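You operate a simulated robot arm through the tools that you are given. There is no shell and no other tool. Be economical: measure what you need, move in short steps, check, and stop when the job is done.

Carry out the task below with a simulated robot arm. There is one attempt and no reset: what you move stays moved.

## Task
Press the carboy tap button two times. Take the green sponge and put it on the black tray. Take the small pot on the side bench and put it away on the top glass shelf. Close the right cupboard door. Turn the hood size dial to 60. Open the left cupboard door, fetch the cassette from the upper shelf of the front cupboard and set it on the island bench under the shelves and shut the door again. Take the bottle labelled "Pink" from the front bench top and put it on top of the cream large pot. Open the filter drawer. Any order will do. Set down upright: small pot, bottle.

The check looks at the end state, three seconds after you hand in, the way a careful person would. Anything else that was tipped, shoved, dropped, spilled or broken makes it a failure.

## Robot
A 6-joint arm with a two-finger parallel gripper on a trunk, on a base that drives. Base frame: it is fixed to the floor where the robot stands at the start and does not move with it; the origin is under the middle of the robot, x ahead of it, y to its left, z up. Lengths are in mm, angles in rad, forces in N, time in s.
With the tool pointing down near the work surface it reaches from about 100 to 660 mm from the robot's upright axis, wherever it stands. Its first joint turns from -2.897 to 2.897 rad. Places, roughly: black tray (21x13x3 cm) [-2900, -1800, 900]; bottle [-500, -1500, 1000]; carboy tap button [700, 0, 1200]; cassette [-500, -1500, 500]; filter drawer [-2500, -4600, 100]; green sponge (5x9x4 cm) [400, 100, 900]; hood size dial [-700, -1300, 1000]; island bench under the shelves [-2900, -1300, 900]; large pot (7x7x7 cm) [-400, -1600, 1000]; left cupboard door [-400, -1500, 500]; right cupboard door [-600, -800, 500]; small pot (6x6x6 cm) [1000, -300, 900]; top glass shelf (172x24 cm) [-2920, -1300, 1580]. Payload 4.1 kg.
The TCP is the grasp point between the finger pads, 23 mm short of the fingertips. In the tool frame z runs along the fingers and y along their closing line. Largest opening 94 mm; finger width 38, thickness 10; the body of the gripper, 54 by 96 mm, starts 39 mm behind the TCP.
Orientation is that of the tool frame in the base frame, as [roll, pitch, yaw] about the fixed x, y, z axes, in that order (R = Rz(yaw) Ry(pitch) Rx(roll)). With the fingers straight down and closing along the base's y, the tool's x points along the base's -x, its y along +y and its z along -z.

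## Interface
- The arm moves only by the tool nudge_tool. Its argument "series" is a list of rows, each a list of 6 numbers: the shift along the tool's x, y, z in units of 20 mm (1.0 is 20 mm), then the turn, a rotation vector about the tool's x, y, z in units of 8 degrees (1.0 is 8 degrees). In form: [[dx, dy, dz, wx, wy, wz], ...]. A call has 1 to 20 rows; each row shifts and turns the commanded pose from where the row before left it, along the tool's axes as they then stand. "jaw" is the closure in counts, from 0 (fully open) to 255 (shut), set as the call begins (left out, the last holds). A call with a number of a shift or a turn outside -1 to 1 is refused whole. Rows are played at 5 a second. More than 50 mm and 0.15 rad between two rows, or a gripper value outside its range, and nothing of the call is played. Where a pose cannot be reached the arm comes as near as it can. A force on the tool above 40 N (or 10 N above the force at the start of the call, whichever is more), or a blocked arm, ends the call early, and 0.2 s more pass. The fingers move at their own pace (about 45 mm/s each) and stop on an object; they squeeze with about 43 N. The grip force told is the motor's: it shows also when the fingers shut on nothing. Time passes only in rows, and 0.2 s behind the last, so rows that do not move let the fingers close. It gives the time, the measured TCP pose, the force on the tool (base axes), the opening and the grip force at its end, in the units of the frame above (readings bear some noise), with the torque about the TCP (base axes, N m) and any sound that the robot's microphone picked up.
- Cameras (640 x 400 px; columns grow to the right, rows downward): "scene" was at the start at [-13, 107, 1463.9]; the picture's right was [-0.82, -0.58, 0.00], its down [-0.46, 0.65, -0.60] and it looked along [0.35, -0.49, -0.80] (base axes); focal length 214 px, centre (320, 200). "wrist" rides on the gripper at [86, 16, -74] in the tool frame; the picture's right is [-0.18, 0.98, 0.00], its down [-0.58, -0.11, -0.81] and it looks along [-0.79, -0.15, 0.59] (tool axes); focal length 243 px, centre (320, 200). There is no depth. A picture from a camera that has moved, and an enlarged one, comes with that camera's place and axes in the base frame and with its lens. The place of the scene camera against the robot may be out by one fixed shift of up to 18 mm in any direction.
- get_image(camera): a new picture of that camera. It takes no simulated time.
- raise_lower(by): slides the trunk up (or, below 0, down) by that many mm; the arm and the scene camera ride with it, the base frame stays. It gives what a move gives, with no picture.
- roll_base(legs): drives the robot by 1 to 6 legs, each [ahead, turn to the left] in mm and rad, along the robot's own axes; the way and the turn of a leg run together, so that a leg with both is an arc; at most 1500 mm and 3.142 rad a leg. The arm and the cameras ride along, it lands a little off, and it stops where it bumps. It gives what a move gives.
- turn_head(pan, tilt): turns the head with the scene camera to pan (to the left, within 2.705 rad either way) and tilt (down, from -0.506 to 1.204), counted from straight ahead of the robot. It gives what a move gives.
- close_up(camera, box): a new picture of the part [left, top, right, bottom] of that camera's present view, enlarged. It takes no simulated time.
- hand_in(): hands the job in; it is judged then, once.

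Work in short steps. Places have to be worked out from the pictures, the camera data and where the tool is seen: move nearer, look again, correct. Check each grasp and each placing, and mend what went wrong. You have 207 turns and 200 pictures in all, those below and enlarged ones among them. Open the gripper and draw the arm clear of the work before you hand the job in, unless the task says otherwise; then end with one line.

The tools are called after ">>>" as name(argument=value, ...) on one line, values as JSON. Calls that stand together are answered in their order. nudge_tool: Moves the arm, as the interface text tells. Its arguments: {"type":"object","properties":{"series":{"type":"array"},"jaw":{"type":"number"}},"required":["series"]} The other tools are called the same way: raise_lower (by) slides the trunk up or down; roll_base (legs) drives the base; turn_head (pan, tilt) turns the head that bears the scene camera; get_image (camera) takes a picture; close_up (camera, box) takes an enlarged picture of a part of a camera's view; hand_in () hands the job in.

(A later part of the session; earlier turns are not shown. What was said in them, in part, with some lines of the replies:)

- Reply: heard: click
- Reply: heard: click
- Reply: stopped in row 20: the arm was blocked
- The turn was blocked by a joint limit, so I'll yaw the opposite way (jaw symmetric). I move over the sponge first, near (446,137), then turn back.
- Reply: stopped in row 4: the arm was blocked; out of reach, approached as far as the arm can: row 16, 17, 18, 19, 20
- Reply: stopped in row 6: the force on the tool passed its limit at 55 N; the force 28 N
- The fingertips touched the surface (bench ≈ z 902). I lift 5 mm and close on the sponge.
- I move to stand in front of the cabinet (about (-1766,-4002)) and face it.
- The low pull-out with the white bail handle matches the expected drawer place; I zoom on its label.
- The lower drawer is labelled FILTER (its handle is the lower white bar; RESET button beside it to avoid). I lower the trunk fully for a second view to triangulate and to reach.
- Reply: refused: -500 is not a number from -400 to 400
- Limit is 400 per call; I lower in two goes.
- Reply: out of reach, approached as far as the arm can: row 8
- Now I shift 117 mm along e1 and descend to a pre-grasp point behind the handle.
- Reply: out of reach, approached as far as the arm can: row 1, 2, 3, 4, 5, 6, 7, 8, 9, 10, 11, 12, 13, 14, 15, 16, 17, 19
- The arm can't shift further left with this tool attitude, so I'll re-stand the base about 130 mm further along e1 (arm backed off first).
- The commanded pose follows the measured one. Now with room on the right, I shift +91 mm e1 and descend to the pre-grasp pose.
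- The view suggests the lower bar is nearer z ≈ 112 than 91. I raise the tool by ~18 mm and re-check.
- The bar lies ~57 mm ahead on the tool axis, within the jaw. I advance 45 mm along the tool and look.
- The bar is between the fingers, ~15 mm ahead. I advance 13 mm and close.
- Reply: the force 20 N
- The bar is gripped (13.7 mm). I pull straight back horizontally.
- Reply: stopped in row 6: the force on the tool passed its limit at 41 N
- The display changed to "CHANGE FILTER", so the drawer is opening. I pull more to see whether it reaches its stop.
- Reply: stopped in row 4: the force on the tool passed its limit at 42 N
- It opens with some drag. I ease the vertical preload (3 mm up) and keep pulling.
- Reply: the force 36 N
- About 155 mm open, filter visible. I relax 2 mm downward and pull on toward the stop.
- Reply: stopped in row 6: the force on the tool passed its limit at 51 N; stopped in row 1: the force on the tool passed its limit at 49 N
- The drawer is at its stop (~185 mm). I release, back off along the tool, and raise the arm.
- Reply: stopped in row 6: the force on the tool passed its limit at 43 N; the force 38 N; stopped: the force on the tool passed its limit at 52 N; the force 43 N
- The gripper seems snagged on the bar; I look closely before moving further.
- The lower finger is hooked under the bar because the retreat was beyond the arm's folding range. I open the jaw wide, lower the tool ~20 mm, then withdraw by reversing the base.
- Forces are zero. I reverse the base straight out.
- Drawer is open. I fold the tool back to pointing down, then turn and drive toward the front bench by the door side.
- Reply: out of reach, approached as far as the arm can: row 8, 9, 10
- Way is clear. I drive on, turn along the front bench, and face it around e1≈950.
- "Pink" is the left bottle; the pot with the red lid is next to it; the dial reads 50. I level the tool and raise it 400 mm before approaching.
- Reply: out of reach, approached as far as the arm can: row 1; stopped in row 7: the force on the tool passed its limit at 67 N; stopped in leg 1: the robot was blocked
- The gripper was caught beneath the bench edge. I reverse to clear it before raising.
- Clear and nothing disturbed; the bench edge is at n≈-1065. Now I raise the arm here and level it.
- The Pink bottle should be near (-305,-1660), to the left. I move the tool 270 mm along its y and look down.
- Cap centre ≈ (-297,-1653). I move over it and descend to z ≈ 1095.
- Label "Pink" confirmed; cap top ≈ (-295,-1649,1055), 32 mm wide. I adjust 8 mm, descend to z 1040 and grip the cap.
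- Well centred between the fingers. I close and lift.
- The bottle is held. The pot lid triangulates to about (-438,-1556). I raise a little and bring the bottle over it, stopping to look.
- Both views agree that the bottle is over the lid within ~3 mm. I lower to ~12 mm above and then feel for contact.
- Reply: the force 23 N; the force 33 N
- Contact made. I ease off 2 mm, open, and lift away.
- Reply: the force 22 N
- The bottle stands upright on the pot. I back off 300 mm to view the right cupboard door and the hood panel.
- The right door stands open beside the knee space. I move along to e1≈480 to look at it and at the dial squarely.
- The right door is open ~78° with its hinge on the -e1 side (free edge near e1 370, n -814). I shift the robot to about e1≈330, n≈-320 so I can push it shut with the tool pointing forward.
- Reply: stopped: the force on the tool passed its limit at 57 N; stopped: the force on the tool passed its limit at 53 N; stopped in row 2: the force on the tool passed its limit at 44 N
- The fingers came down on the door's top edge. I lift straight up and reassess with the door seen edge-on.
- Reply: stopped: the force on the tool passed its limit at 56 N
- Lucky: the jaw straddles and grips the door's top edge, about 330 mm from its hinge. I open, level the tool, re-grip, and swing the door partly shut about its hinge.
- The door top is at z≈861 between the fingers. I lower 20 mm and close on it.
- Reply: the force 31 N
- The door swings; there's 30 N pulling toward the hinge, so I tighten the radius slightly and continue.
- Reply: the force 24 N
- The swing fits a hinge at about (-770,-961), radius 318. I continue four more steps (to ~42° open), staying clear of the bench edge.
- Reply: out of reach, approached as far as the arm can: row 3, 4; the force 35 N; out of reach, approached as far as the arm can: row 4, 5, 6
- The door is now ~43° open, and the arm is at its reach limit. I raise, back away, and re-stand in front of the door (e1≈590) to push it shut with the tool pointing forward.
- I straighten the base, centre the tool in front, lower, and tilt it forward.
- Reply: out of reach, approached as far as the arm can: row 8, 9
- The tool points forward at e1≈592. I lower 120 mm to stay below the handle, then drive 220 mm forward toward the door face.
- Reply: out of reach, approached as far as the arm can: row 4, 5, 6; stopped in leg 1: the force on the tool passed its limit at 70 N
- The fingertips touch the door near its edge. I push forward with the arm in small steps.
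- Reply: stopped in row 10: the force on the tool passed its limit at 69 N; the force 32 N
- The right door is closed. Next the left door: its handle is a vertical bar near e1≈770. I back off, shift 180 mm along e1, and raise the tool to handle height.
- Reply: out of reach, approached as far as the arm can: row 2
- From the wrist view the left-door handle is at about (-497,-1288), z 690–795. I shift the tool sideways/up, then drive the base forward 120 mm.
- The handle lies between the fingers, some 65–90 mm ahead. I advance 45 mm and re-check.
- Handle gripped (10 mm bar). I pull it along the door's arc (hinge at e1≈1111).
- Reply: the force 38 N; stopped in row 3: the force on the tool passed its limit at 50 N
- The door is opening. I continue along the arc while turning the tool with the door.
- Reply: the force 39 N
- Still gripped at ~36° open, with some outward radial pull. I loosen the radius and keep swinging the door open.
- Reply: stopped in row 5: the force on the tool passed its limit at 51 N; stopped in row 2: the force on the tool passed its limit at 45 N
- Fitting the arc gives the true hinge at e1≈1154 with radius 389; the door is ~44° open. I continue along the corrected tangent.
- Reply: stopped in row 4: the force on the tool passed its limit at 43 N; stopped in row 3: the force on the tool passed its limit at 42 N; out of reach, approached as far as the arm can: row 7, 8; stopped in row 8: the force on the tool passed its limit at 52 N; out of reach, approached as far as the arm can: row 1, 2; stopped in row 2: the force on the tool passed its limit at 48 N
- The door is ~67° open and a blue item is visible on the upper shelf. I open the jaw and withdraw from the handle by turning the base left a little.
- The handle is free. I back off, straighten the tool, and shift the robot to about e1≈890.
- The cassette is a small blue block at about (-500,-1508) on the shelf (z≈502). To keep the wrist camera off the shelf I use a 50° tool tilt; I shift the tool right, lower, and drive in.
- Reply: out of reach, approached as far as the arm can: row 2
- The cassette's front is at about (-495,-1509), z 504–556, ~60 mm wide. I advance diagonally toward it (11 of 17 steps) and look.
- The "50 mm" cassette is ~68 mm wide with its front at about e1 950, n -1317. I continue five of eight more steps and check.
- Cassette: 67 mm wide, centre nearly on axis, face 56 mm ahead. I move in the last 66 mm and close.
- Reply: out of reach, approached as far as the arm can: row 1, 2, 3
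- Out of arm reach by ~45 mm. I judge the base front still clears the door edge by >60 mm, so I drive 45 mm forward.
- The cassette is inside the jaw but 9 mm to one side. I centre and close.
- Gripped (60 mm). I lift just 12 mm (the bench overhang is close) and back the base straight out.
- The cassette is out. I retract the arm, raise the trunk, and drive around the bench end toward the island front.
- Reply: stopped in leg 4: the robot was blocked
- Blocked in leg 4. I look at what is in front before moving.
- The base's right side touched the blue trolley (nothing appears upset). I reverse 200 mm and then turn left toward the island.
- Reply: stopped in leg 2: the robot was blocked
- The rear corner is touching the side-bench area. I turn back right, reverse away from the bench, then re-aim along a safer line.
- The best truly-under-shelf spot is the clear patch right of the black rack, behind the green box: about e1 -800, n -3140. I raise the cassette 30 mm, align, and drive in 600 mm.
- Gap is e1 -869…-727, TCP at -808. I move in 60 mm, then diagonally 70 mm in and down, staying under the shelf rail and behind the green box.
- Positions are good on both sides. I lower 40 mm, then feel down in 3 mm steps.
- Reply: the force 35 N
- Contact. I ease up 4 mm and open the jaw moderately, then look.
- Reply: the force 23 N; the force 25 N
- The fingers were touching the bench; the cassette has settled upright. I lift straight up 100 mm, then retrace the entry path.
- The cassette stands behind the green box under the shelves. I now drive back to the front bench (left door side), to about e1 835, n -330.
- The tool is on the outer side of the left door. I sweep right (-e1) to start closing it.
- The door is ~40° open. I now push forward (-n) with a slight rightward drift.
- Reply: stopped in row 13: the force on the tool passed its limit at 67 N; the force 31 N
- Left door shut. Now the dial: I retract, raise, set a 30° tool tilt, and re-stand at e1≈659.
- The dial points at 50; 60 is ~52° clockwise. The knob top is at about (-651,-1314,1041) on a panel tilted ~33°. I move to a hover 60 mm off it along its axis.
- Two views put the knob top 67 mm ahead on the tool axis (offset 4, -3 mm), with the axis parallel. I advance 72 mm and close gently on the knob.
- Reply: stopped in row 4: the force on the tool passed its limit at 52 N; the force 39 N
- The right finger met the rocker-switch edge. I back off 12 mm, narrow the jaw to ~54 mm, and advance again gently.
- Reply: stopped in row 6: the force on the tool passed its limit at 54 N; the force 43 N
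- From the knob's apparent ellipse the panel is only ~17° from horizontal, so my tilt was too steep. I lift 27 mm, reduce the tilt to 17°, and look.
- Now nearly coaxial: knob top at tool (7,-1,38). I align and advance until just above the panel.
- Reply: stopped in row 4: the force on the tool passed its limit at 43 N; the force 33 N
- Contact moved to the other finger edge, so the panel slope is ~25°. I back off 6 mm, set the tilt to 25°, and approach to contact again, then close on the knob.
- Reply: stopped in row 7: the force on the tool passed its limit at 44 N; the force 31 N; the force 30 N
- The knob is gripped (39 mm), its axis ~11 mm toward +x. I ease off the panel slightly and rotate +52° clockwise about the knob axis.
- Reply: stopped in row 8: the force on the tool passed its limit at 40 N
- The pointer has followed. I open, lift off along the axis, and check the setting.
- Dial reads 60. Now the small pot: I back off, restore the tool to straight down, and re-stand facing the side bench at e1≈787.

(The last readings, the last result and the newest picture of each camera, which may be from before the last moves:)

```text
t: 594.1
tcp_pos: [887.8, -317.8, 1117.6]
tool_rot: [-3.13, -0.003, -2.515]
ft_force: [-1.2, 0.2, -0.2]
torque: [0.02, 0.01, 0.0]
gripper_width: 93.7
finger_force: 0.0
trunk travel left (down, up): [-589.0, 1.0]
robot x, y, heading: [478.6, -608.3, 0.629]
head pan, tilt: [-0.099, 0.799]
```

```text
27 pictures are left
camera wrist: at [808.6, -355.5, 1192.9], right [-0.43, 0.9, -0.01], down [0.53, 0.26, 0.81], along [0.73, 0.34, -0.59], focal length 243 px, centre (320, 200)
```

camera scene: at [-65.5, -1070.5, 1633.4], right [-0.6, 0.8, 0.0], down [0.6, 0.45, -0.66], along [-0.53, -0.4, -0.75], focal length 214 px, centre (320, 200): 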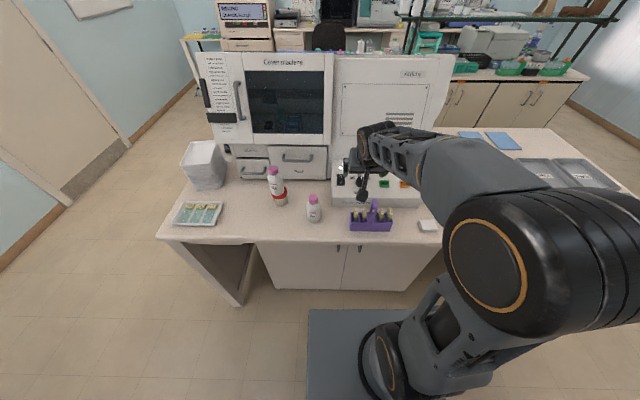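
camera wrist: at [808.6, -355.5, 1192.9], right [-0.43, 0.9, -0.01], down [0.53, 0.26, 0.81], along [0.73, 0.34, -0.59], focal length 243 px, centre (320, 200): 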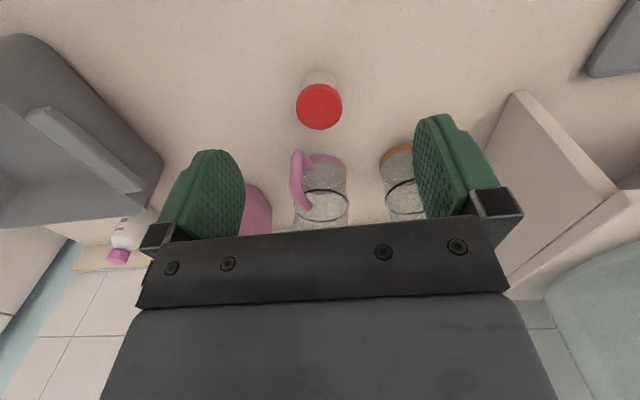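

The pot is just ahead at about (942,-296). I move over it, lower to z≈1040, and check.

>>> nudge_tool(series=[[-0.95, -0.23, 0, 0, 0, 0], [-0.95, -0.23, 0, 0, 0, 0], [-0.95, -0.23, 1, 0, 0, 0], [0, 0, 1, 0, 0, 0], [0, 0, 1, 0, 0, 0], [0, 0, 1, 0, 0, 0], [0, 0, 0, 0, 0, 0]])

>>> get_image(camera="wrist")

```text
t: 595.7
tcp_pos: [943.0, -296.8, 1037.0]
tool_rot: [-3.132, -0.003, -2.514]
ft_force: [-0.2, 0.1, 0.1]
torque: [-0.03, -0.02, 0.01]
gripper_width: 94.2
finger_force: 0.1
trunk travel left (down, up): [-589.0, 1.0]
robot x, y, heading: [478.7, -605.4, 0.626]
head pan, tilt: [-0.099, 0.799]
```

```text
26 pictures are left
camera wrist: at [864.2, -334.1, 1113.4], right [-0.43, 0.9, -0.01], down [0.53, 0.26, 0.81], along [0.73, 0.34, -0.59], focal length 243 px, centre (320, 200)
```

wrist: 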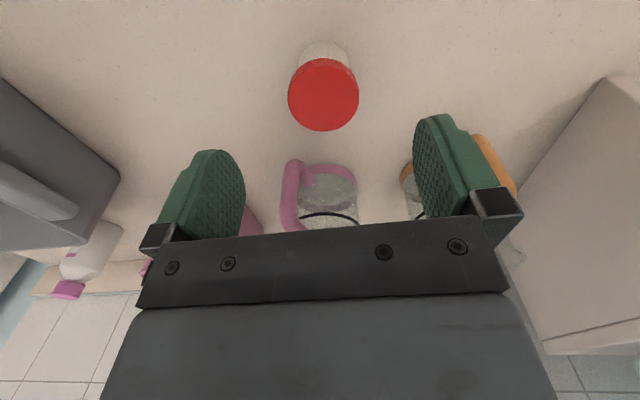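

Lid centre is 12 mm further on, its top at z≈940, ~52 mm wide. I shift, descend to z≈932 and close.

>>> nudge_tool(series=[[-0.62, -0.02, 0, 0, 0, 0], [0, 0, 1, 0, 0, 0], [0, 0, 1, 0, 0, 0], [0, 0, 1, 0, 0, 0], [0, 0, 1, 0, 0, 0], [0, 0, 0.6, 0, 0, 0], [0, 0, 0.6, 0, 0, 0], [0, 0, 0, 0, 0, 0]])

>>> get_image(camera="wrist")

```text
t: 597.5
tcp_pos: [953.6, -290.3, 931.9]
tool_rot: [-3.131, -0.003, -2.516]
ft_force: [1.0, -0.4, 0.0]
torque: [-0.03, -0.01, 0.01]
gripper_width: 93.8
finger_force: 0.1
trunk travel left (down, up): [-589.0, 1.0]
robot x, y, heading: [472.8, -605.1, 0.629]
head pan, tilt: [-0.099, 0.799]
```

```text
25 pictures are left
camera wrist: at [873.3, -327.4, 1008.5], right [-0.43, 0.9, -0.01], down [0.53, 0.26, 0.81], along [0.73, 0.34, -0.59], focal length 243 px, centre (320, 200)
```

wrist: 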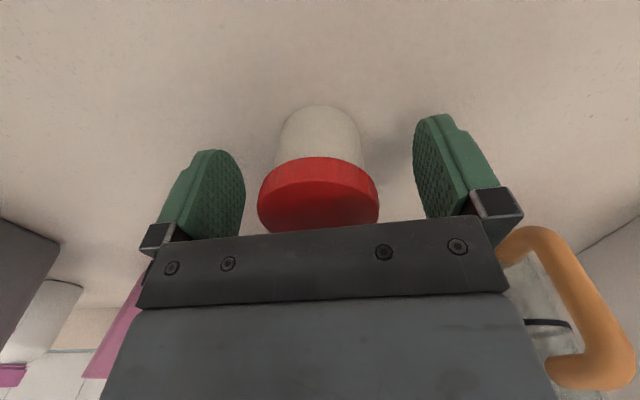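

Well centred. Closing and lifting.

>>> nudge_tool(series=[[0, 0, 0, 0, 0, 0], [0, 0, 0, 0, 0, 0], [0, 0, 0, 0, 0, 0], [0, 0, 0, 0, 0, 0]], jaw=255)

>>> nudge_tool(series=[[0, 0, -1, 0, 0, 0], [0, 0, -1, 0, 0, 0], [0, 0, -1, 0, 0, 0], [0, 0, -1, 0, 0, 0], [0, 0, -1, 0, 0, 0], [0, 0, -1, 0, 0, 0], [0, 0, -1, 0, 0, 0], [0, 0, -1, 0, 0, 0], [0, 0, -1, 0, 0, 0], [1, 0, -1, 0, 0, 0], [1, 0, 0, 0, 0, 0], [1, 0, 0, 0, 0, 0], [1, 0, 0, 0, 0, 0], [1, 0, 0, 0, 0, 0], [1, 0, 0, 0, 0, 0], [0, 0, 0, 0, 0, 0]])

>>> get_image(camera="wrist")

```text
t: 598.5
tcp_pos: [953.0, -290.7, 931.4]
tool_rot: [-3.13, -0.004, -2.515]
ft_force: [-0.6, 0.2, -0.3]
torque: [0.01, -0.01, 0.01]
gripper_width: 50.0
finger_force: 42.7
trunk travel left (down, up): [-589.0, 1.0]
robot x, y, heading: [474.5, -609.2, 0.623]
head pan, tilt: [-0.099, 0.799]
```

```text
t: 601.9
tcp_pos: [854.5, -360.6, 1133.4]
tool_rot: [-3.131, -0.004, -2.517]
ft_force: [0.0, 0.1, -0.3]
torque: [-0.02, -0.01, -0.01]
gripper_width: 49.8
finger_force: 42.9
trunk travel left (down, up): [-589.0, 1.0]
robot x, y, heading: [475.6, -607.2, 0.63]
head pan, tilt: [-0.099, 0.799]
```

```text
24 pictures are left
camera wrist: at [774.9, -398.3, 1209.7], right [-0.43, 0.9, -0.01], down [0.53, 0.26, 0.81], along [0.73, 0.34, -0.59], focal length 243 px, centre (320, 200)
```

wrist: 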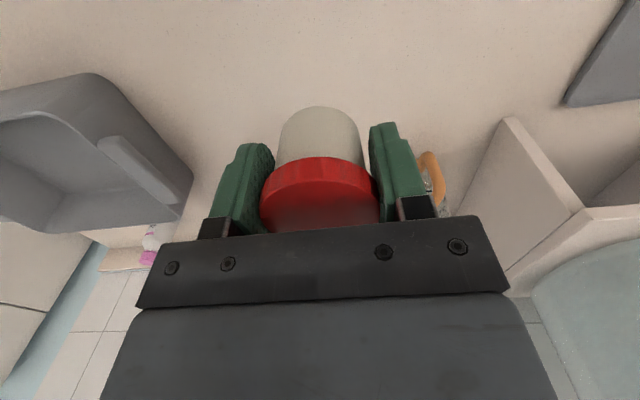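

The pot is held (50 mm). Before driving I test how high the arm can lift it with the tool pointing down (shelf is at z≈1580).

>>> nudge_tool(series=[[0, 0, -1, 0, 0, 0], [0, 0, -1, 0, 0, 0], [0, 0, -1, 0, 0, 0], [0, 0, -1, 0, 0, 0], [0, 0, -1, 0, 0, 0], [0, 0, -1, 0, 0, 0], [0, 0, -1, 0, 0, 0], [0, 0, -1, 0, 0, 0], [0, 0, -1, 0, 0, 0], [0, 0, -1, 0, 0, 0], [0, 0, -1, 0, 0, 0], [0, 0, -1, 0, 0, 0], [0, 0, -1, 0, 0, 0], [0, 0, -1, 0, 0, 0], [0, 0, -1, 0, 0, 0], [0, 0, -1, 0, 0, 0], [0, 0, -1, 0, 0, 0], [0, 0, -1, 0, 0, 0], [0, 0, -1, 0, 0, 0], [0, 0, -1, 0, 0, 0]])

>>> nudge_tool(series=[[0, 0, -1, 0, 0, 0], [0, 0, -1, 0, 0, 0], [0, 0, -1, 0, 0, 0], [0, 0, -1, 0, 0, 0], [0, 0, -1, 0, 0, 0], [0, 0, -1, 0, 0, 0]])

```text
t: 606.1
tcp_pos: [838.6, -367.1, 1460.2]
tool_rot: [-3.132, -0.001, -2.514]
ft_force: [-0.2, -0.1, -0.3]
torque: [-0.03, -0.01, 0.0]
gripper_width: 49.8
finger_force: 43.6
out of reach, approached as far as the arm can: row 17, 18, 19, 20
trunk travel left (down, up): [-589.0, 1.0]
robot x, y, heading: [477.5, -608.0, 0.624]
head pan, tilt: [-0.099, 0.799]
```

```text
t: 607.5
tcp_pos: [819.9, -376.4, 1466.1]
tool_rot: [-3.131, 0.001, -2.515]
ft_force: [0.2, 0.0, -0.3]
torque: [0.0, 0.01, -0.02]
gripper_width: 50.1
finger_force: 42.6
out of reach, approached as far as the arm can: row 1, 2, 3, 4, 5, 6
trunk travel left (down, up): [-589.0, 1.0]
robot x, y, heading: [476.7, -607.9, 0.622]
head pan, tilt: [-0.099, 0.799]
```

Tool-down tops out at z≈1466, so for the shelf I need a side grasp with the tool horizontal. I'll set the pot down near the bench's front edge (n≈400) and regrasp it horizontally, with the camera hanging in front of the edge.

>>> nudge_tool(series=[[0.12, 0, 1, 0, 0, 0], [0.12, 0, 1, 0, 0, 0], [0.12, 0, 1, 0, 0, 0], [0.12, 0, 1, 0, 0, 0], [0.12, 0, 1, 0, 0, 0], [0.12, 0, 1, 0, 0, 0], [0.12, 0, 1, 0, 0, 0], [0.12, 0, 1, 0, 0, 0], [0.12, 0, 1, 0, 0, 0], [0.12, 0, 1, 0, 0, 0], [0.12, 0, 1, 0, 0, 0], [0.12, 0, 1, 0, 0, 0], [0.12, 0, 1, 0, 0, 0], [0.12, 0, 1, 0, 0, 0], [0.12, 0, 1, 0, 0, 0], [0.12, 0, 1, 0, 0, 0], [0.12, 0, 1, 0, 0, 0], [0.12, 0, 1, 0, 0, 0], [0.12, 0, 1, 0, 0, 0], [0.12, 0, 1, 0, 0, 0]])

>>> nudge_tool(series=[[0, 0, 1, 0, 0, 0], [0, 0, 1, 0, 0, 0], [0, 0, 1, 0, 0, 0], [0, 0, 0, 0, 0, 0]])

>>> get_image(camera="wrist")

```text
t: 611.7
tcp_pos: [781.5, -408.8, 1063.3]
tool_rot: [-3.131, -0.003, -2.514]
ft_force: [-0.4, 0.6, -1.4]
torque: [-0.01, 0.0, 0.0]
gripper_width: 49.9
finger_force: 42.7
trunk travel left (down, up): [-589.0, 1.0]
robot x, y, heading: [477.9, -609.3, 0.623]
head pan, tilt: [-0.099, 0.799]
```

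```text
t: 612.7
tcp_pos: [781.8, -409.1, 1006.1]
tool_rot: [-3.13, -0.005, -2.516]
ft_force: [-0.4, 0.1, -1.2]
torque: [0.02, 0.0, 0.0]
gripper_width: 49.7
finger_force: 42.9
trunk travel left (down, up): [-589.0, 1.0]
robot x, y, heading: [477.1, -607.1, 0.623]
head pan, tilt: [-0.099, 0.799]
```

```text
23 pictures are left
camera wrist: at [702.2, -446.5, 1081.7], right [-0.43, 0.9, -0.01], down [0.53, 0.26, 0.81], along [0.73, 0.34, -0.59], focal length 243 px, centre (320, 200)
```

wrist: 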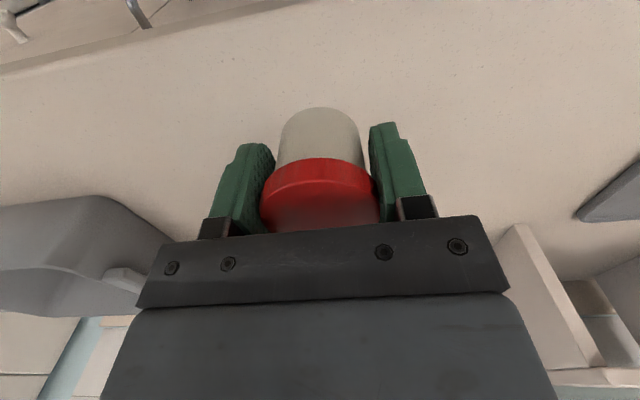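

The edge is at n=360 and the pot at n=403, as wanted. I lower to contact and release.

>>> nudge_tool(series=[[0, 0, 1, 0, 0, 0], [0, 0, 1, 0, 0, 0], [0, 0, 1, 0, 0, 0], [0, 0, 0.4, 0, 0, 0], [0, 0, 0.1, 0, 0, 0], [0, 0, 0.1, 0, 0, 0], [0, 0, 0, 0, 0, 0]])

>>> nudge_tool(series=[[0, 0, 0.1, 0, 0, 0], [0, 0, 0, 0, 0, 0]])

```text
t: 614.3
tcp_pos: [780.7, -410.1, 932.3]
tool_rot: [-3.13, -0.002, -2.514]
ft_force: [0.7, 0.5, 0.3]
torque: [-0.01, 0.03, 0.02]
gripper_width: 50.0
finger_force: 43.1
trunk travel left (down, up): [-589.0, 1.0]
robot x, y, heading: [476.9, -604.2, 0.628]
head pan, tilt: [-0.099, 0.799]
```

```text
t: 614.9
tcp_pos: [781.7, -412.1, 932.4]
tool_rot: [-3.131, 0.001, -2.517]
ft_force: [-1.0, 1.3, 26.4]
torque: [0.1, 0.04, 0.0]
gripper_width: 50.0
finger_force: 42.9
trunk travel left (down, up): [-589.0, 1.0]
robot x, y, heading: [477.5, -602.5, 0.626]
head pan, tilt: [-0.099, 0.799]
```

>>> nudge_tool(series=[[0, 0, 0, 0, 0, 0], [0, 0, 0, 0, 0, 0], [0, 0, 0, 0, 0, 0], [0, 0, -1, 0, 0, 0], [0, 0, -1, 0, 0, 0], [0, 0, -1, 0, 0, 0], [0, 0, -1, 0, 0, 0], [0, 0, -1, 0, 0, 0], [0, 0, -1, 0, 0, 0], [0, 0, -1, 0, 0, 0]], jaw=20)

>>> roll_base(legs=[[-400, 0]])

>>> nudge_tool(series=[[0, 0, 0, 0, -1, 0], [0, 0, 0, 0, -1, 0], [0, 0, 0, 0, -1, 0], [0, 0, 0, 0, -1, 0], [0, 0, 0, 0, -1, 0], [0, 0, 0, 0, -1, 0], [0, 0, 0, 0, -1, 0], [0, 0, 0, 0, -1, 0], [0, 0, 0, 0, -1, 0], [0, 0, 0, 0, -1, 0], [0, 0, 0, 0, -0.9, 0], [0, 0, 0, 0, 0, 0]])

>>> get_image(camera="scene")

```text
t: 617.1
tcp_pos: [780.8, -410.5, 1072.3]
tool_rot: [-3.132, -0.004, -2.517]
ft_force: [0.4, -0.9, -0.8]
torque: [-0.04, -0.02, -0.02]
gripper_width: 86.6
finger_force: 0.1
trunk travel left (down, up): [-589.0, 1.0]
robot x, y, heading: [477.0, -605.1, 0.627]
head pan, tilt: [-0.099, 0.799]
```

```text
t: 619.6
tcp_pos: [454.9, -643.7, 1073.1]
tool_rot: [-3.131, -0.002, -2.506]
ft_force: [-0.3, -1.0, 0.1]
torque: [-0.01, 0.01, 0.02]
gripper_width: 87.0
finger_force: 0.0
trunk travel left (down, up): [-589.0, 1.0]
robot x, y, heading: [152.2, -845.4, 0.633]
head pan, tilt: [-0.099, 0.799]
```

```text
t: 622.2
tcp_pos: [544.3, -573.8, 1096.0]
tool_rot: [2.983, 1.154, -2.594]
ft_force: [-0.1, -0.1, -0.5]
torque: [-0.01, -0.01, 0.0]
gripper_width: 87.0
finger_force: 0.0
out of reach, approached as far as the arm can: row 3, 4, 5, 6, 7, 8, 9, 10, 11
trunk travel left (down, up): [-589.0, 1.0]
robot x, y, heading: [153.0, -840.4, 0.634]
head pan, tilt: [-0.099, 0.799]
```

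```text
22 pictures are left
camera scene: at [78.8, -701.8, 1637.4], right [0.51, -0.86, 0.0], down [-0.62, -0.36, -0.7], along [0.6, 0.35, -0.72], focal length 214 px, centre (320, 200)
```

scene: 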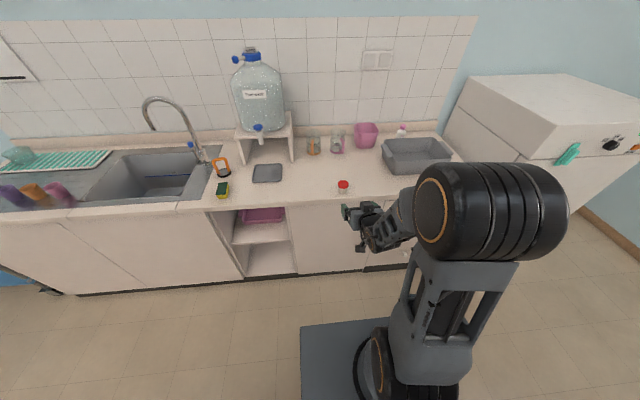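

The pot stands well on the bench edge. I extend the arm and rotate the tool closer to horizontal, level and aligned with n.

>>> nudge_tool(series=[[-0.4, -0.08, 0.9, 0.14, 0, -0.1], [-0.4, -0.08, 0.9, 0.14, -0.3, -0.1], [-0.4, -0.08, 0.9, 0.14, -0.4, -0.1], [-0.35, -0.08, 0.9, 0.14, -0.5, -0.1], [-0.3, -0.08, 0.9, 0.14, -0.5, -0.1], [0, 0, 0, 0, -0.4, 0], [0, 0, 0, 0, 0, 0]])

>>> raise_lower(by=-150)

>>> get_image(camera="wrist")

```text
t: 623.8
tcp_pos: [670.3, -568.8, 1132.4]
tool_rot: [-3.09, 1.448, -2.47]
ft_force: [-0.3, 0.5, 0.3]
torque: [-0.04, 0.0, 0.02]
gripper_width: 86.6
finger_force: 0.1
out of reach, approached as far as the arm can: row 1, 2, 3, 4, 5, 6
trunk travel left (down, up): [-589.0, 1.0]
robot x, y, heading: [150.1, -842.9, 0.636]
head pan, tilt: [-0.099, 0.799]
```

```text
t: 625.6
tcp_pos: [670.8, -568.1, 982.9]
tool_rot: [-3.092, 1.446, -2.47]
ft_force: [0.2, -0.1, 0.1]
torque: [-0.02, -0.02, 0.02]
gripper_width: 86.7
finger_force: 0.0
trunk travel left (down, up): [-439.0, 151.0]
robot x, y, heading: [153.8, -841.5, 0.634]
head pan, tilt: [-0.099, 0.799]
```

```text
21 pictures are left
camera wrist: at [593.8, -606.8, 907.3], right [-0.56, 0.81, 0.18], down [-0.53, -0.51, 0.68], along [0.64, 0.28, 0.71], focal length 243 px, centre (320, 200)
```

wrist: 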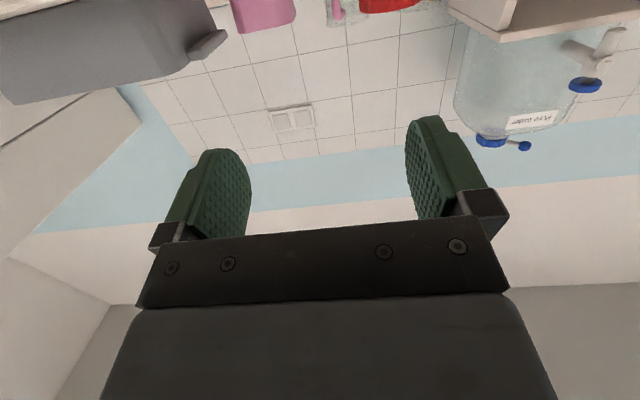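

Tool is horizontal. The pot is 187 mm ahead, 63 mm along +y and 35 mm down. I align laterally and in height, then advance 130 mm.

>>> nudge_tool(series=[[0.44, 0.79, 0, 0, 0, 0], [0.44, 0.79, 0, 0, 0, 0], [0.44, 0.79, 0, 0, 0, 0], [0.44, 0.79, 0, 0, 0, 0], [0, 0, 0.95, 0, 0, 0], [0, 0, 0.95, 0, 0, 0], [0, 0, 0.95, 0, 0, 0], [0, 0, 0.95, 0, 0, 0], [0, 0, 0.95, 0, 0, 0], [0, 0, 0.95, 0, 0, 0], [0, 0, 0.8, 0, 0, 0], [0, 0, 0, 0, 0, 0]])

>>> get_image(camera="wrist")

>>> close_up(camera="scene", box=[280, 140, 420, 260])

```text
t: 628.2
tcp_pos: [778.0, -502.7, 957.0]
tool_rot: [-3.1, 1.445, -2.47]
ft_force: [-0.1, -0.2, -0.6]
torque: [0.04, -0.02, 0.02]
gripper_width: 86.6
finger_force: 0.0
out of reach, approached as far as the arm can: row 1, 2, 3, 4, 5, 6, 8
trunk travel left (down, up): [-439.0, 151.0]
robot x, y, heading: [151.5, -843.0, 0.636]
head pan, tilt: [-0.099, 0.799]
```

```text
20 pictures are left
camera wrist: at [699.7, -541.2, 881.1], right [-0.56, 0.81, 0.18], down [-0.53, -0.51, 0.68], along [0.64, 0.29, 0.71], focal length 243 px, centre (320, 200)
```

wrist: 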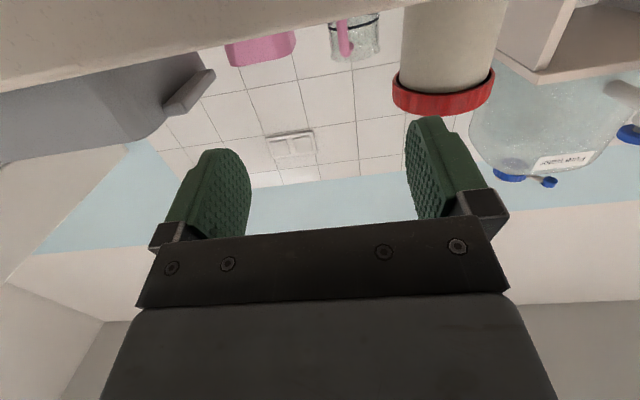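

```text
3.33 times, centred on (350, 200) of scene
camera zoom: at [79.0, -701.8, 1487.4], right [0.51, -0.86, 0.0], down [-0.62, -0.36, -0.7], along [0.6, 0.35, -0.72], focal length 715 px, centre (220, 200)
```

zoom: 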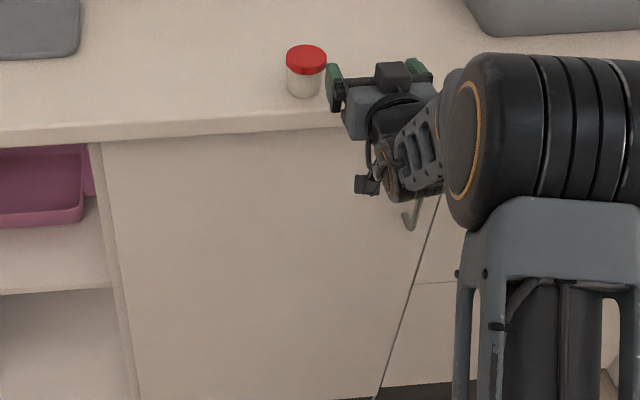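

The arm can't go left in this posture, so I shift the base 75 mm to the left with a back-and-forth move.

>>> roll_base(legs=[[-150, 0], [0, -0.3], [-250, 0], [0, 0.3], [370, 0]])

>>> get_image(camera="wrist")

```text
t: 634.8
tcp_pos: [726.7, -463.4, 957.5]
tool_rot: [-3.1, 1.443, -2.481]
ft_force: [-0.2, -0.6, -0.6]
torque: [0.03, 0.01, 0.0]
gripper_width: 86.8
finger_force: 0.0
trunk travel left (down, up): [-439.0, 151.0]
robot x, y, heading: [102.5, -792.5, 0.62]
head pan, tilt: [-0.099, 0.799]
```

```text
18 pictures are left
camera wrist: at [648.8, -500.5, 881.2], right [-0.55, 0.82, 0.18], down [-0.53, -0.51, 0.68], along [0.64, 0.28, 0.71], focal length 243 px, centre (320, 200)
```

wrist: 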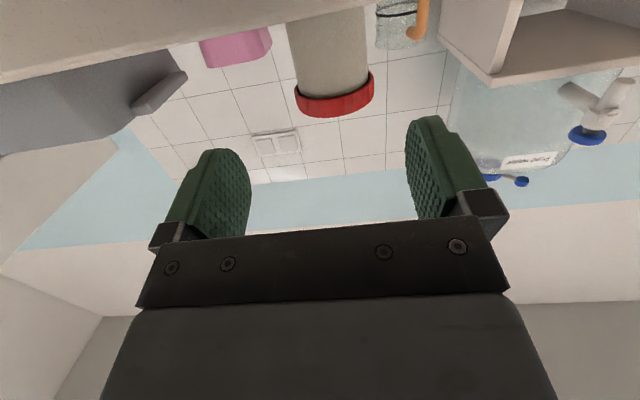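

Laterally centred now. I lower ~15 mm, advance 78 mm and close on the pot.

>>> nudge_tool(series=[[0.25, 0.17, 0, 0, 0, 0], [0.25, 0.17, 0, 0, 0, 0], [0.25, 0.16, 0, 0, 0, 0], [0, 0, 0.97, 0, 0, 0], [0, 0, 0.97, 0, 0, 0], [0, 0, 0.97, 0, 0, 0], [0, 0, 0.97, 0, 0, 0], [0, 0, 0, 0, 0, 0]])

>>> close_up(camera="scene", box=[290, 130, 430, 250])

```text
t: 636.6
tcp_pos: [784.5, -415.2, 932.3]
tool_rot: [-3.102, 1.444, -2.481]
ft_force: [0.9, 1.1, -1.2]
torque: [0.01, -0.03, 0.0]
gripper_width: 86.6
finger_force: 0.0
out of reach, approached as far as the arm can: row 3
trunk travel left (down, up): [-439.0, 151.0]
robot x, y, heading: [97.6, -794.1, 0.622]
head pan, tilt: [-0.099, 0.799]
```

```text
3.33 times, centred on (360, 190) of scene
camera zoom: at [26.3, -653.5, 1487.4], right [0.5, -0.87, 0.0], down [-0.62, -0.36, -0.7], along [0.6, 0.35, -0.72], focal length 715 px, centre (187, 233)
```

zoom: 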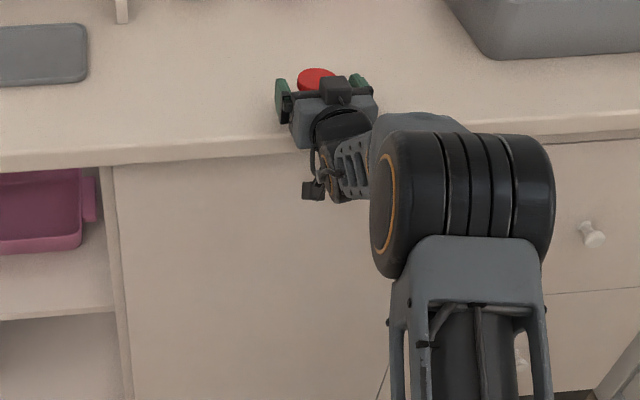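

In position around the pot. Closing, then lifting with the trunk.

>>> nudge_tool(series=[[0, 0, 0, 0, 0, 0], [0, 0, 0, 0, 0, 0], [0, 0, 0, 0, 0, 0], [0, 0, 0, 0, 0, 0]], jaw=255)

>>> raise_lower(by=100)

>>> get_image(camera="wrist")

```text
t: 637.6
tcp_pos: [783.8, -415.6, 931.9]
tool_rot: [-3.103, 1.442, -2.482]
ft_force: [0.5, 0.0, 0.6]
torque: [0.04, 0.01, 0.0]
gripper_width: 50.0
finger_force: 43.0
trunk travel left (down, up): [-439.0, 151.0]
robot x, y, heading: [101.1, -797.4, 0.624]
head pan, tilt: [-0.099, 0.799]
```

```text
t: 639.0
tcp_pos: [784.7, -416.7, 1032.6]
tool_rot: [-3.103, 1.443, -2.482]
ft_force: [0.4, 0.2, -1.0]
torque: [-0.02, 0.01, 0.0]
gripper_width: 50.2
finger_force: 43.5
trunk travel left (down, up): [-539.0, 51.0]
robot x, y, heading: [97.2, -797.7, 0.62]
head pan, tilt: [-0.099, 0.799]
```

```text
16 pictures are left
camera wrist: at [707.5, -452.9, 956.9], right [-0.55, 0.81, 0.18], down [-0.53, -0.51, 0.68], along [0.64, 0.28, 0.71], focal length 243 px, centre (320, 200)
```

wrist: 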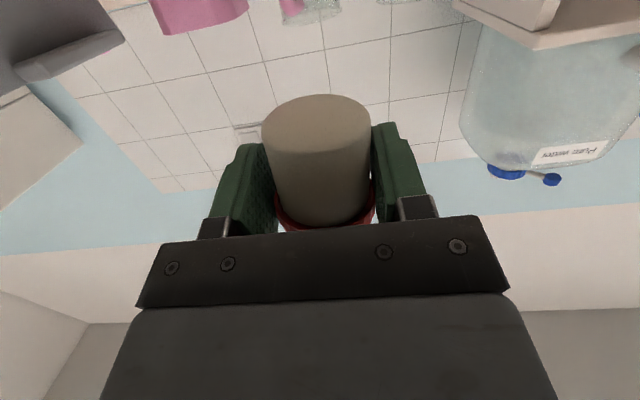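

The pot is held upright from the side. I drive around to the island front, keeping clear of the trolley.

>>> roll_base(legs=[[-150, 0], [0, 1.566], [1500, 0], [185, 0], [0, 1.571], [1150, 0]])

>>> raise_lower(by=50)

>>> nudge_tool(series=[[-1, 0, -0.6, 0, 0, 0], [-1, 0, -0.6, 0, 0, 0], [-1, 0, -0.6, 0, 0, 0], [-1, 0, -0.6, 0, 0, 0], [-1, 0, -0.6, 0, 0, 0], [-1, 0, -0.6, 0, 0, 0], [-1, 0, -0.6, 0, 0, 0], [-1, 0, -0.6, 0, 0, 0], [-1, 0, -0.6, 0, 0, 0], [-1, 0, -0.6, 0, 0, 0], [-1, 0, -0.5, 0, 0, 0], [-1, 0, -0.5, 0, 0, 0], [-1, 0, -0.5, 0, 0, 0], [-1, 0, -0.5, 0, 0, 0], [-1, 0, -0.5, 0, 0, 0], [-1, 0, -0.5, 0, 0, 0], [-1, 0, -0.5, 0, 0, 0], [-1, 0, -0.5, 0, 0, 0], [-1, 0, -0.5, 0, 0, 0], [-1, 0, -0.5, 0, 0, 0]])

```text
t: 661.7
tcp_pos: [-2520.9, -763.4, 1031.5]
tool_rot: [-3.102, 1.444, 0.777]
ft_force: [-0.1, 0.3, -0.7]
torque: [-0.01, -0.02, 0.0]
gripper_width: 49.6
finger_force: 42.8
trunk travel left (down, up): [-539.0, 51.0]
robot x, y, heading: [-1886.0, -307.8, -2.404]
head pan, tilt: [-0.099, 0.799]
```

```text
t: 662.6
tcp_pos: [-2521.3, -762.9, 1082.7]
tool_rot: [-3.104, 1.442, 0.778]
ft_force: [-0.3, 0.6, 0.3]
torque: [-0.02, 0.0, -0.01]
gripper_width: 49.6
finger_force: 43.5
trunk travel left (down, up): [-589.0, 1.0]
robot x, y, heading: [-1881.8, -307.7, -2.402]
head pan, tilt: [-0.099, 0.799]
```

```text
t: 666.8
tcp_pos: [-2394.9, -652.0, 1505.7]
tool_rot: [-3.11, 1.444, 0.77]
ft_force: [-0.1, -0.8, -0.5]
torque: [0.0, -0.01, 0.02]
gripper_width: 49.9
finger_force: 42.6
trunk travel left (down, up): [-589.0, 1.0]
robot x, y, heading: [-1879.8, -305.7, -2.402]
head pan, tilt: [-0.099, 0.799]
```

Height is going well (z 1506). I raise to ~1640, then drive diagonally to e1≈-977 and straighten.

>>> nudge_tool(series=[[-1, 0, -0.4, 0, 0, 0], [-1, 0, -0.4, 0, 0, 0], [-1, 0, -0.4, 0, 0, 0], [-1, 0, -0.4, 0, 0, 0], [-1, 0, -0.4, 0, 0, 0], [-1, 0, -0.4, 0, 0, 0], [-1, 0, -0.4, 0, 0, 0], [0, 0, 0, 0, 0, 0]])

>>> roll_base(legs=[[0, -0.297], [500, 0], [0, 0.172]])

>>> turn_head(pan=-0.1, tilt=0.1)

>>> get_image(camera="scene")

```text
t: 668.6
tcp_pos: [-2367.6, -626.5, 1652.8]
tool_rot: [-3.101, 1.445, 0.779]
ft_force: [-0.3, -0.7, -0.2]
torque: [-0.02, 0.0, 0.01]
gripper_width: 49.6
finger_force: 42.9
trunk travel left (down, up): [-589.0, 1.0]
robot x, y, heading: [-1882.9, -308.9, -2.408]
head pan, tilt: [-0.099, 0.799]
```

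```text
t: 673.1
tcp_pos: [-2845.9, -780.7, 1652.5]
tool_rot: [-3.099, 1.444, 0.66]
ft_force: [-0.3, -0.6, -0.1]
torque: [0.01, 0.02, -0.03]
gripper_width: 49.4
finger_force: 43.3
trunk travel left (down, up): [-589.0, 1.0]
robot x, y, heading: [-2327.1, -519.0, -2.526]
head pan, tilt: [-0.099, 0.799]
```

```text
t: 674.2
tcp_pos: [-2846.2, -780.3, 1653.4]
tool_rot: [-3.102, 1.443, 0.658]
ft_force: [-0.2, 0.6, -0.1]
torque: [-0.01, 0.03, 0.0]
gripper_width: 49.7
finger_force: 42.9
trunk travel left (down, up): [-589.0, 1.0]
robot x, y, heading: [-2327.2, -517.7, -2.524]
head pan, tilt: [-0.099, 0.099]
```

```text
15 pictures are left
camera scene: at [-2255.5, -664.3, 1700.4], right [-0.5, 0.87, 0.0], down [0.09, 0.05, -0.99], along [-0.86, -0.49, -0.1], focal length 214 px, centre (320, 200)
```

scene: 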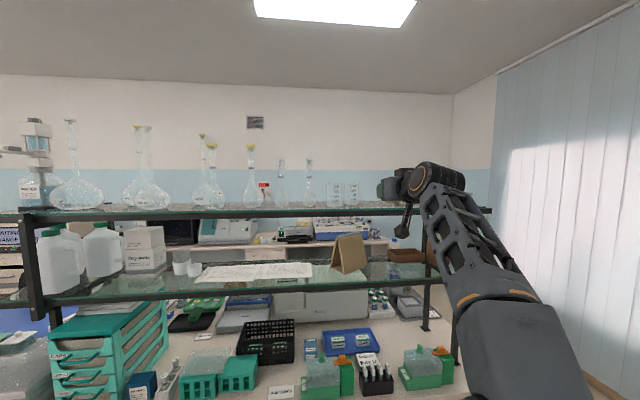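

>>> close_up(camera="scene", box=[300, 140, 500, 240])

>>> get_image(camera="wrist")

```text
3.20 times, centred on (400, 190) of scene
camera zoom: at [-2255.5, -664.3, 1700.4], right [-0.5, 0.87, 0.0], down [0.09, 0.05, -0.99], along [-0.86, -0.49, -0.1], focal length 686 px, centre (64, 232)
```

zoom: 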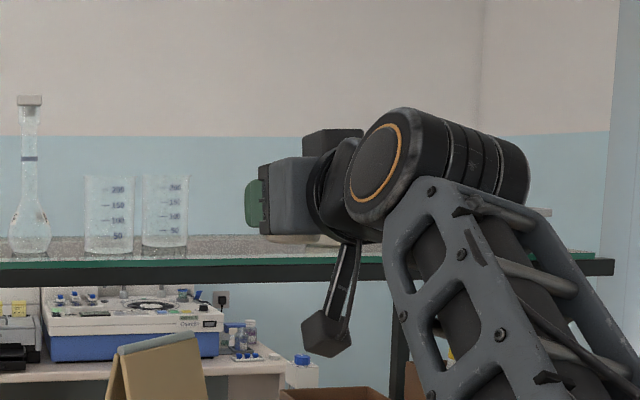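

```text
13 pictures are left
camera wrist: at [-2766.7, -744.1, 1577.3], right [0.55, -0.82, 0.18], down [0.53, 0.51, 0.68], along [-0.64, -0.28, 0.71], focal length 243 px, centre (320, 200)
```

wrist: 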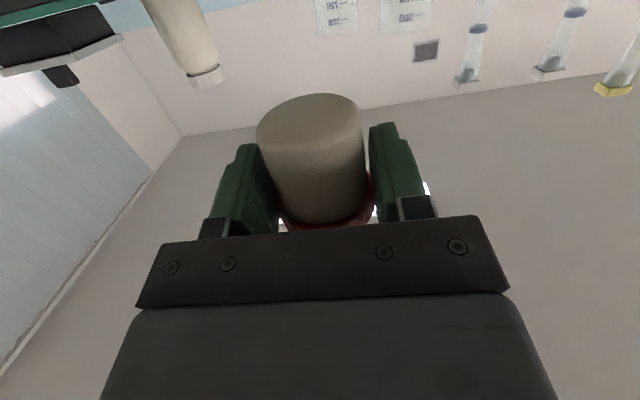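

The gap on the top shelf is between the white bottle (e1≈-1167) and the beaker (e1≈-1014). I shift the tool to e1≈-1088 and drive forward 230 mm.

>>> nudge_tool(series=[[0, -0.83, 0, 0, 0, 0], [0, -0.83, 0, 0, 0, 0], [0, -0.83, 0, 0, 0, 0], [0, -0.83, 0, 0, 0, 0], [0, -0.83, 0, 0, 0, 0], [0, 0, 0, 0, 0, 0]])

>>> roll_base(legs=[[230, 0]])

>>> get_image(camera="wrist")

>>> close_up(camera="scene", box=[300, 130, 500, 230])

```text
t: 675.6
tcp_pos: [-2893.1, -711.6, 1654.0]
tool_rot: [-3.102, 1.444, 0.658]
ft_force: [0.3, -0.8, 0.2]
torque: [0.03, 0.0, 0.01]
gripper_width: 49.6
finger_force: 43.5
trunk travel left (down, up): [-589.0, 1.0]
robot x, y, heading: [-2326.7, -519.7, -2.522]
head pan, tilt: [-0.099, 0.099]
```

```text
t: 677.4
tcp_pos: [-3084.5, -845.6, 1653.0]
tool_rot: [-3.102, 1.443, 0.652]
ft_force: [0.1, -0.4, -1.1]
torque: [0.04, 0.03, 0.0]
gripper_width: 49.7
finger_force: 42.8
trunk travel left (down, up): [-589.0, 1.0]
robot x, y, heading: [-2514.8, -655.5, -2.528]
head pan, tilt: [-0.099, 0.099]
```

```text
12 pictures are left
camera wrist: at [-3004.7, -809.5, 1577.2], right [0.55, -0.82, 0.18], down [0.53, 0.51, 0.68], along [-0.65, -0.28, 0.71], focal length 243 px, centre (320, 200)
```

wrist: 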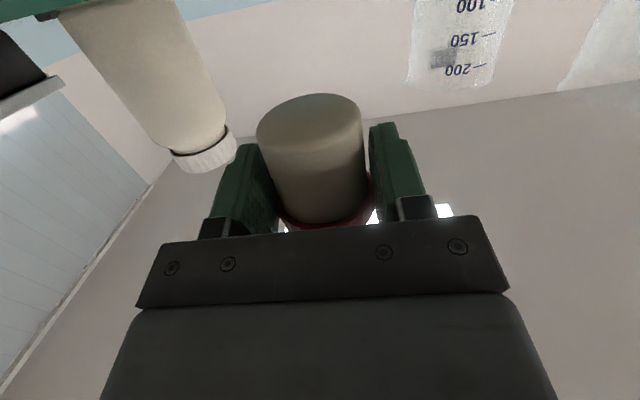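

```text
3.20 times, centred on (400, 180) of scene
camera zoom: at [-2446.1, -799.3, 1700.4], right [-0.49, 0.87, 0.0], down [0.09, 0.05, -0.99], along [-0.87, -0.49, -0.1], focal length 686 px, centre (64, 264)
```

zoom: 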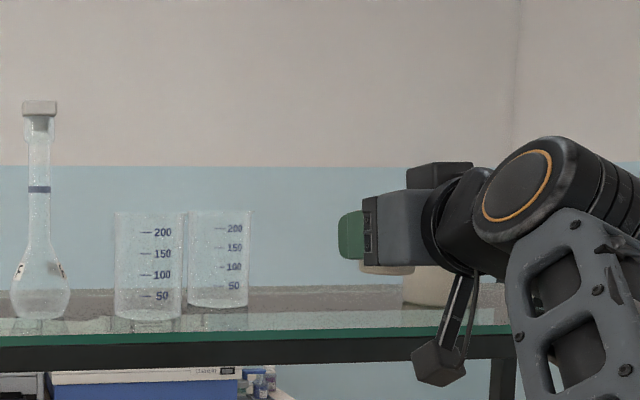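

TCP is at the shelf's front edge, ~55 mm above it, centred in the gap. I drive 55 mm further, then lower.

>>> roll_base(legs=[[55, 0]])

>>> nudge_tool(series=[[0.8, 0, 0.1, 0, 0, 0], [0.7, 0, 0.09, 0, 0, 0], [0, 0, 0, 0, 0, 0]])

>>> close_up(camera="scene", box=[340, 140, 480, 240])

```text
t: 678.3
tcp_pos: [-3127.7, -877.8, 1653.1]
tool_rot: [-3.105, 1.442, 0.651]
ft_force: [0.2, -0.2, -1.2]
torque: [0.0, 0.0, 0.02]
gripper_width: 49.6
finger_force: 43.4
trunk travel left (down, up): [-589.0, 1.0]
robot x, y, heading: [-2558.6, -682.8, -2.528]
head pan, tilt: [-0.099, 0.099]
```

```text
t: 679.1
tcp_pos: [-3126.2, -877.1, 1622.4]
tool_rot: [-3.105, 1.443, 0.653]
ft_force: [0.2, -0.2, -1.9]
torque: [-0.01, 0.02, 0.01]
gripper_width: 49.7
finger_force: 42.9
trunk travel left (down, up): [-589.0, 1.0]
robot x, y, heading: [-2560.6, -687.3, -2.528]
head pan, tilt: [-0.099, 0.099]
```

```text
4.00 times, centred on (410, 190) of scene
camera zoom: at [-2489.6, -830.0, 1700.5], right [-0.49, 0.87, 0.0], down [0.09, 0.05, -0.99], along [-0.87, -0.49, -0.1], focal length 858 px, centre (-40, 240)
```

zoom: 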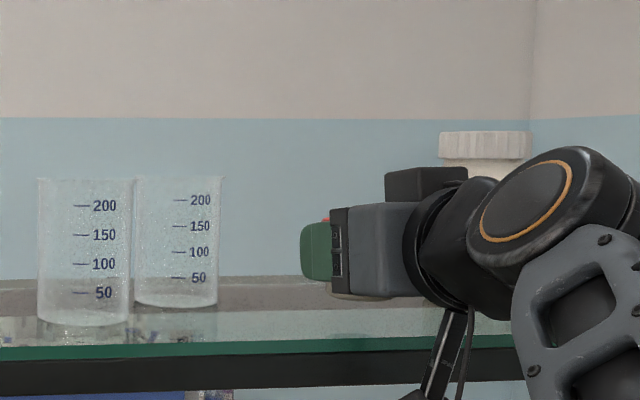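

>>> nudge_tool(series=[[0.2, 0, 0.02, 0, 0, 0], [0.2, 0, 0.02, 0, 0, 0], [0.1, 0, 0.01, 0, 0, 0], [0, 0, 0, 0, 0, 0]])

>>> nudge_tool(series=[[0.1, 0, 0.01, 0, 0, 0], [0.1, 0, 0.01, 0, 0, 0], [0, 0, 0, 0, 0, 0]])

>>> nudge_tool(series=[[0.1, 0, 0.01, 0, 0, 0], [0.1, 0, 0.01, 0, 0, 0], [0, 0, 0, 0, 0, 0]])

```text
t: 680.1
tcp_pos: [-3127.4, -876.4, 1610.9]
tool_rot: [-3.105, 1.444, 0.654]
ft_force: [0.1, 1.1, 0.4]
torque: [-0.01, -0.03, -0.01]
gripper_width: 49.7
finger_force: 43.3
trunk travel left (down, up): [-589.0, 1.0]
robot x, y, heading: [-2558.3, -685.8, -2.527]
head pan, tilt: [-0.099, 0.099]
```

```text
t: 680.9
tcp_pos: [-3126.5, -875.4, 1608.2]
tool_rot: [-3.107, 1.442, 0.652]
ft_force: [0.6, -0.6, -0.2]
torque: [-0.02, -0.01, 0.01]
gripper_width: 49.7
finger_force: 43.1
trunk travel left (down, up): [-589.0, 1.0]
robot x, y, heading: [-2559.2, -682.3, -2.53]
head pan, tilt: [-0.099, 0.099]
```

```text
t: 681.7
tcp_pos: [-3125.4, -875.3, 1606.4]
tool_rot: [-3.093, 1.45, 0.666]
ft_force: [-6.9, -1.9, 23.0]
torque: [-0.11, 0.33, -0.06]
gripper_width: 49.7
finger_force: 42.8
trunk travel left (down, up): [-589.0, 1.0]
robot x, y, heading: [-2555.4, -686.2, -2.524]
head pan, tilt: [-0.099, 0.099]
```

Contact at the shelf. I ease off 1 mm and open to ~66 mm, then check before withdrawing.

>>> nudge_tool(series=[[-0.06, 0, 0, 0, 0, 0], [0, 0, 0, 0, 0, 0]])

>>> nudge_tool(series=[[0, 0, 0, 0, 0, 0], [0, 0, 0, 0, 0, 0], [0, 0, 0, 0, 0, 0]], jaw=75)

>>> get_image(camera="wrist")

```text
t: 682.3
tcp_pos: [-3124.6, -873.9, 1606.2]
tool_rot: [-3.1, 1.445, 0.659]
ft_force: [-3.6, -0.8, 21.0]
torque: [-0.09, 0.21, 0.01]
gripper_width: 49.7
finger_force: 43.4
trunk travel left (down, up): [-589.0, 1.0]
robot x, y, heading: [-2557.7, -683.5, -2.525]
head pan, tilt: [-0.099, 0.099]
```

```text
t: 683.1
tcp_pos: [-3126.4, -876.1, 1604.5]
tool_rot: [-3.108, 1.443, 0.651]
ft_force: [0.0, -0.6, -0.2]
torque: [0.0, -0.01, 0.02]
gripper_width: 66.3
finger_force: 0.0
trunk travel left (down, up): [-589.0, 1.0]
robot x, y, heading: [-2558.1, -684.2, -2.522]
head pan, tilt: [-0.099, 0.099]
```

```text
9 pictures are left
camera wrist: at [-3047.0, -840.1, 1529.7], right [0.55, -0.82, 0.18], down [0.53, 0.51, 0.68], along [-0.65, -0.28, 0.71], focal length 243 px, centre (320, 200)
```

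wrist: 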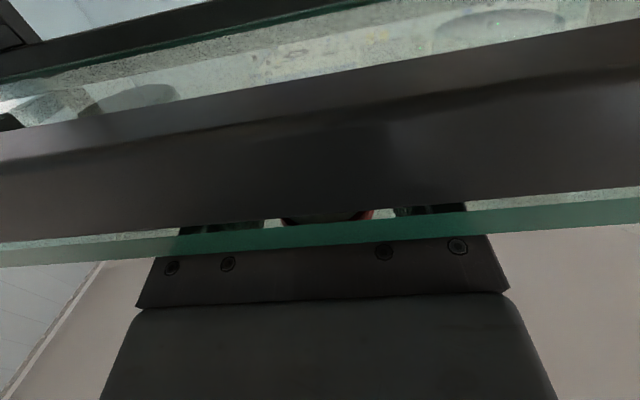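

The pot is released with no load on the tool. I reverse the base straight out and check the pot.

>>> roll_base(legs=[[-250, 0]])

>>> close_up(camera="scene", box=[300, 120, 500, 240])

```text
t: 684.9
tcp_pos: [-2925.5, -728.5, 1604.2]
tool_rot: [-3.103, 1.444, 0.644]
ft_force: [0.8, -0.5, -0.3]
torque: [0.01, -0.03, -0.01]
gripper_width: 66.3
finger_force: 0.1
trunk travel left (down, up): [-589.0, 1.0]
robot x, y, heading: [-2356.0, -545.2, -2.532]
head pan, tilt: [-0.099, 0.099]
```

```text
3.20 times, centred on (400, 180) of scene
camera zoom: at [-2288.2, -688.3, 1700.5], right [-0.49, 0.87, 0.0], down [0.09, 0.05, -1.0], along [-0.87, -0.48, -0.1], focal length 686 px, centre (64, 264)
```

zoom: 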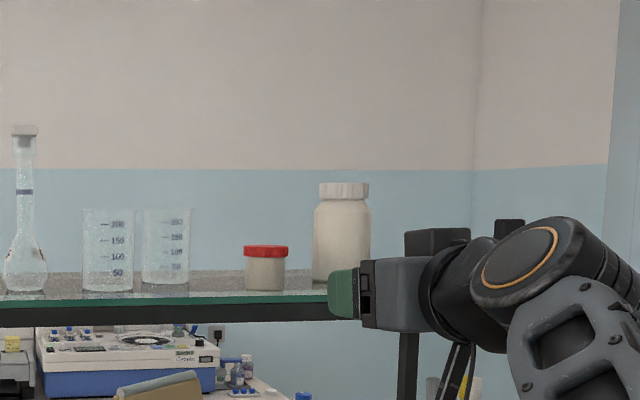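

The pot stands upright on the top shelf between the beakers and the bottle, and the other jobs have been checked. I open the gripper, back further clear, and take one last look at the trolley I touched.

>>> nudge_tool(series=[[0, 0, 0, 0, 0, 0], [0, 0, 0, 0, 0, 0]], jaw=0)

>>> roll_base(legs=[[-200, 0]])

>>> turn_head(pan=-2.7, tilt=0.3)

>>> get_image(camera="scene")

>>> turn_head(pan=2.1, tilt=0.3)

>>> get_image(camera="scene")

```text
t: 685.5
tcp_pos: [-2926.4, -729.9, 1605.8]
tool_rot: [-3.105, 1.443, 0.644]
ft_force: [0.2, 0.2, -0.2]
torque: [0.02, 0.01, -0.03]
gripper_width: 94.3
finger_force: 0.0
trunk travel left (down, up): [-589.0, 1.0]
robot x, y, heading: [-2358.5, -545.2, -2.529]
head pan, tilt: [-0.099, 0.099]
```

```text
t: 687.1
tcp_pos: [-2759.6, -615.3, 1605.8]
tool_rot: [-3.102, 1.445, 0.649]
ft_force: [0.8, -0.6, -1.1]
torque: [-0.03, -0.01, 0.05]
gripper_width: 94.2
finger_force: 0.0
trunk travel left (down, up): [-589.0, 1.0]
robot x, y, heading: [-2192.8, -425.9, -2.532]
head pan, tilt: [-0.099, 0.099]
```

```text
t: 689.4
tcp_pos: [-2759.7, -617.4, 1605.9]
tool_rot: [-3.103, 1.444, 0.649]
ft_force: [0.1, -0.8, 0.7]
torque: [0.02, -0.01, -0.01]
gripper_width: 94.3
finger_force: 0.1
trunk travel left (down, up): [-589.0, 1.0]
robot x, y, heading: [-2192.6, -431.3, -2.534]
head pan, tilt: [-2.7, 0.3]
```

```text
7 pictures are left
camera scene: at [-1997.0, -447.1, 1681.8], right [0.87, -0.49, 0.0], down [-0.15, -0.26, -0.96], along [0.47, 0.83, -0.3], focal length 214 px, centre (320, 200)
```

scene: 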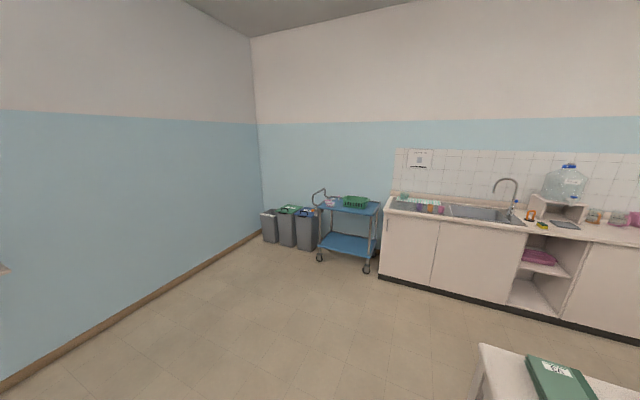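

```text
t: 693.2
tcp_pos: [-2760.0, -616.2, 1605.1]
tool_rot: [-3.106, 1.444, 0.648]
ft_force: [0.0, -0.2, 0.7]
torque: [-0.02, 0.01, 0.01]
gripper_width: 93.9
finger_force: 0.1
trunk travel left (down, up): [-589.0, 1.0]
robot x, y, heading: [-2194.3, -425.2, -2.531]
head pan, tilt: [2.1, 0.3]
```

```text
6 pictures are left
camera scene: at [-1958.3, -567.3, 1681.8], right [-0.42, -0.91, 0.0], down [-0.27, 0.12, -0.96], along [0.87, -0.4, -0.3], focal length 214 px, centre (320, 200)
```

scene: 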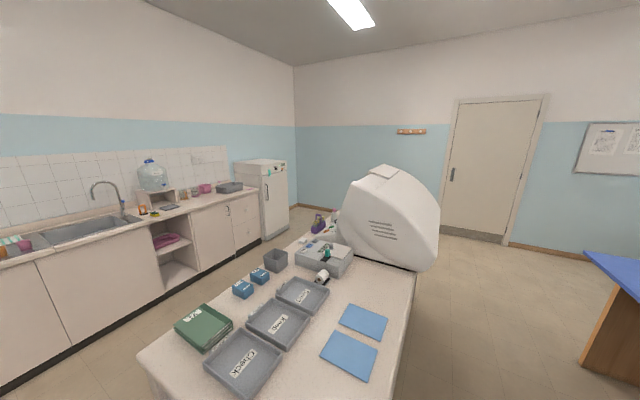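

The trolley and bins look upright, the benches look in order, and the arm is clear with the gripper open. I hand in.

>>> hand_in()

```text
The job is handed in.
```

I did all eight tasks and handed the job in; the verdict was not shown. While driving, the base bumped the blue trolley by the side bench; in the last picture it stood upright with nothing visibly out of place.
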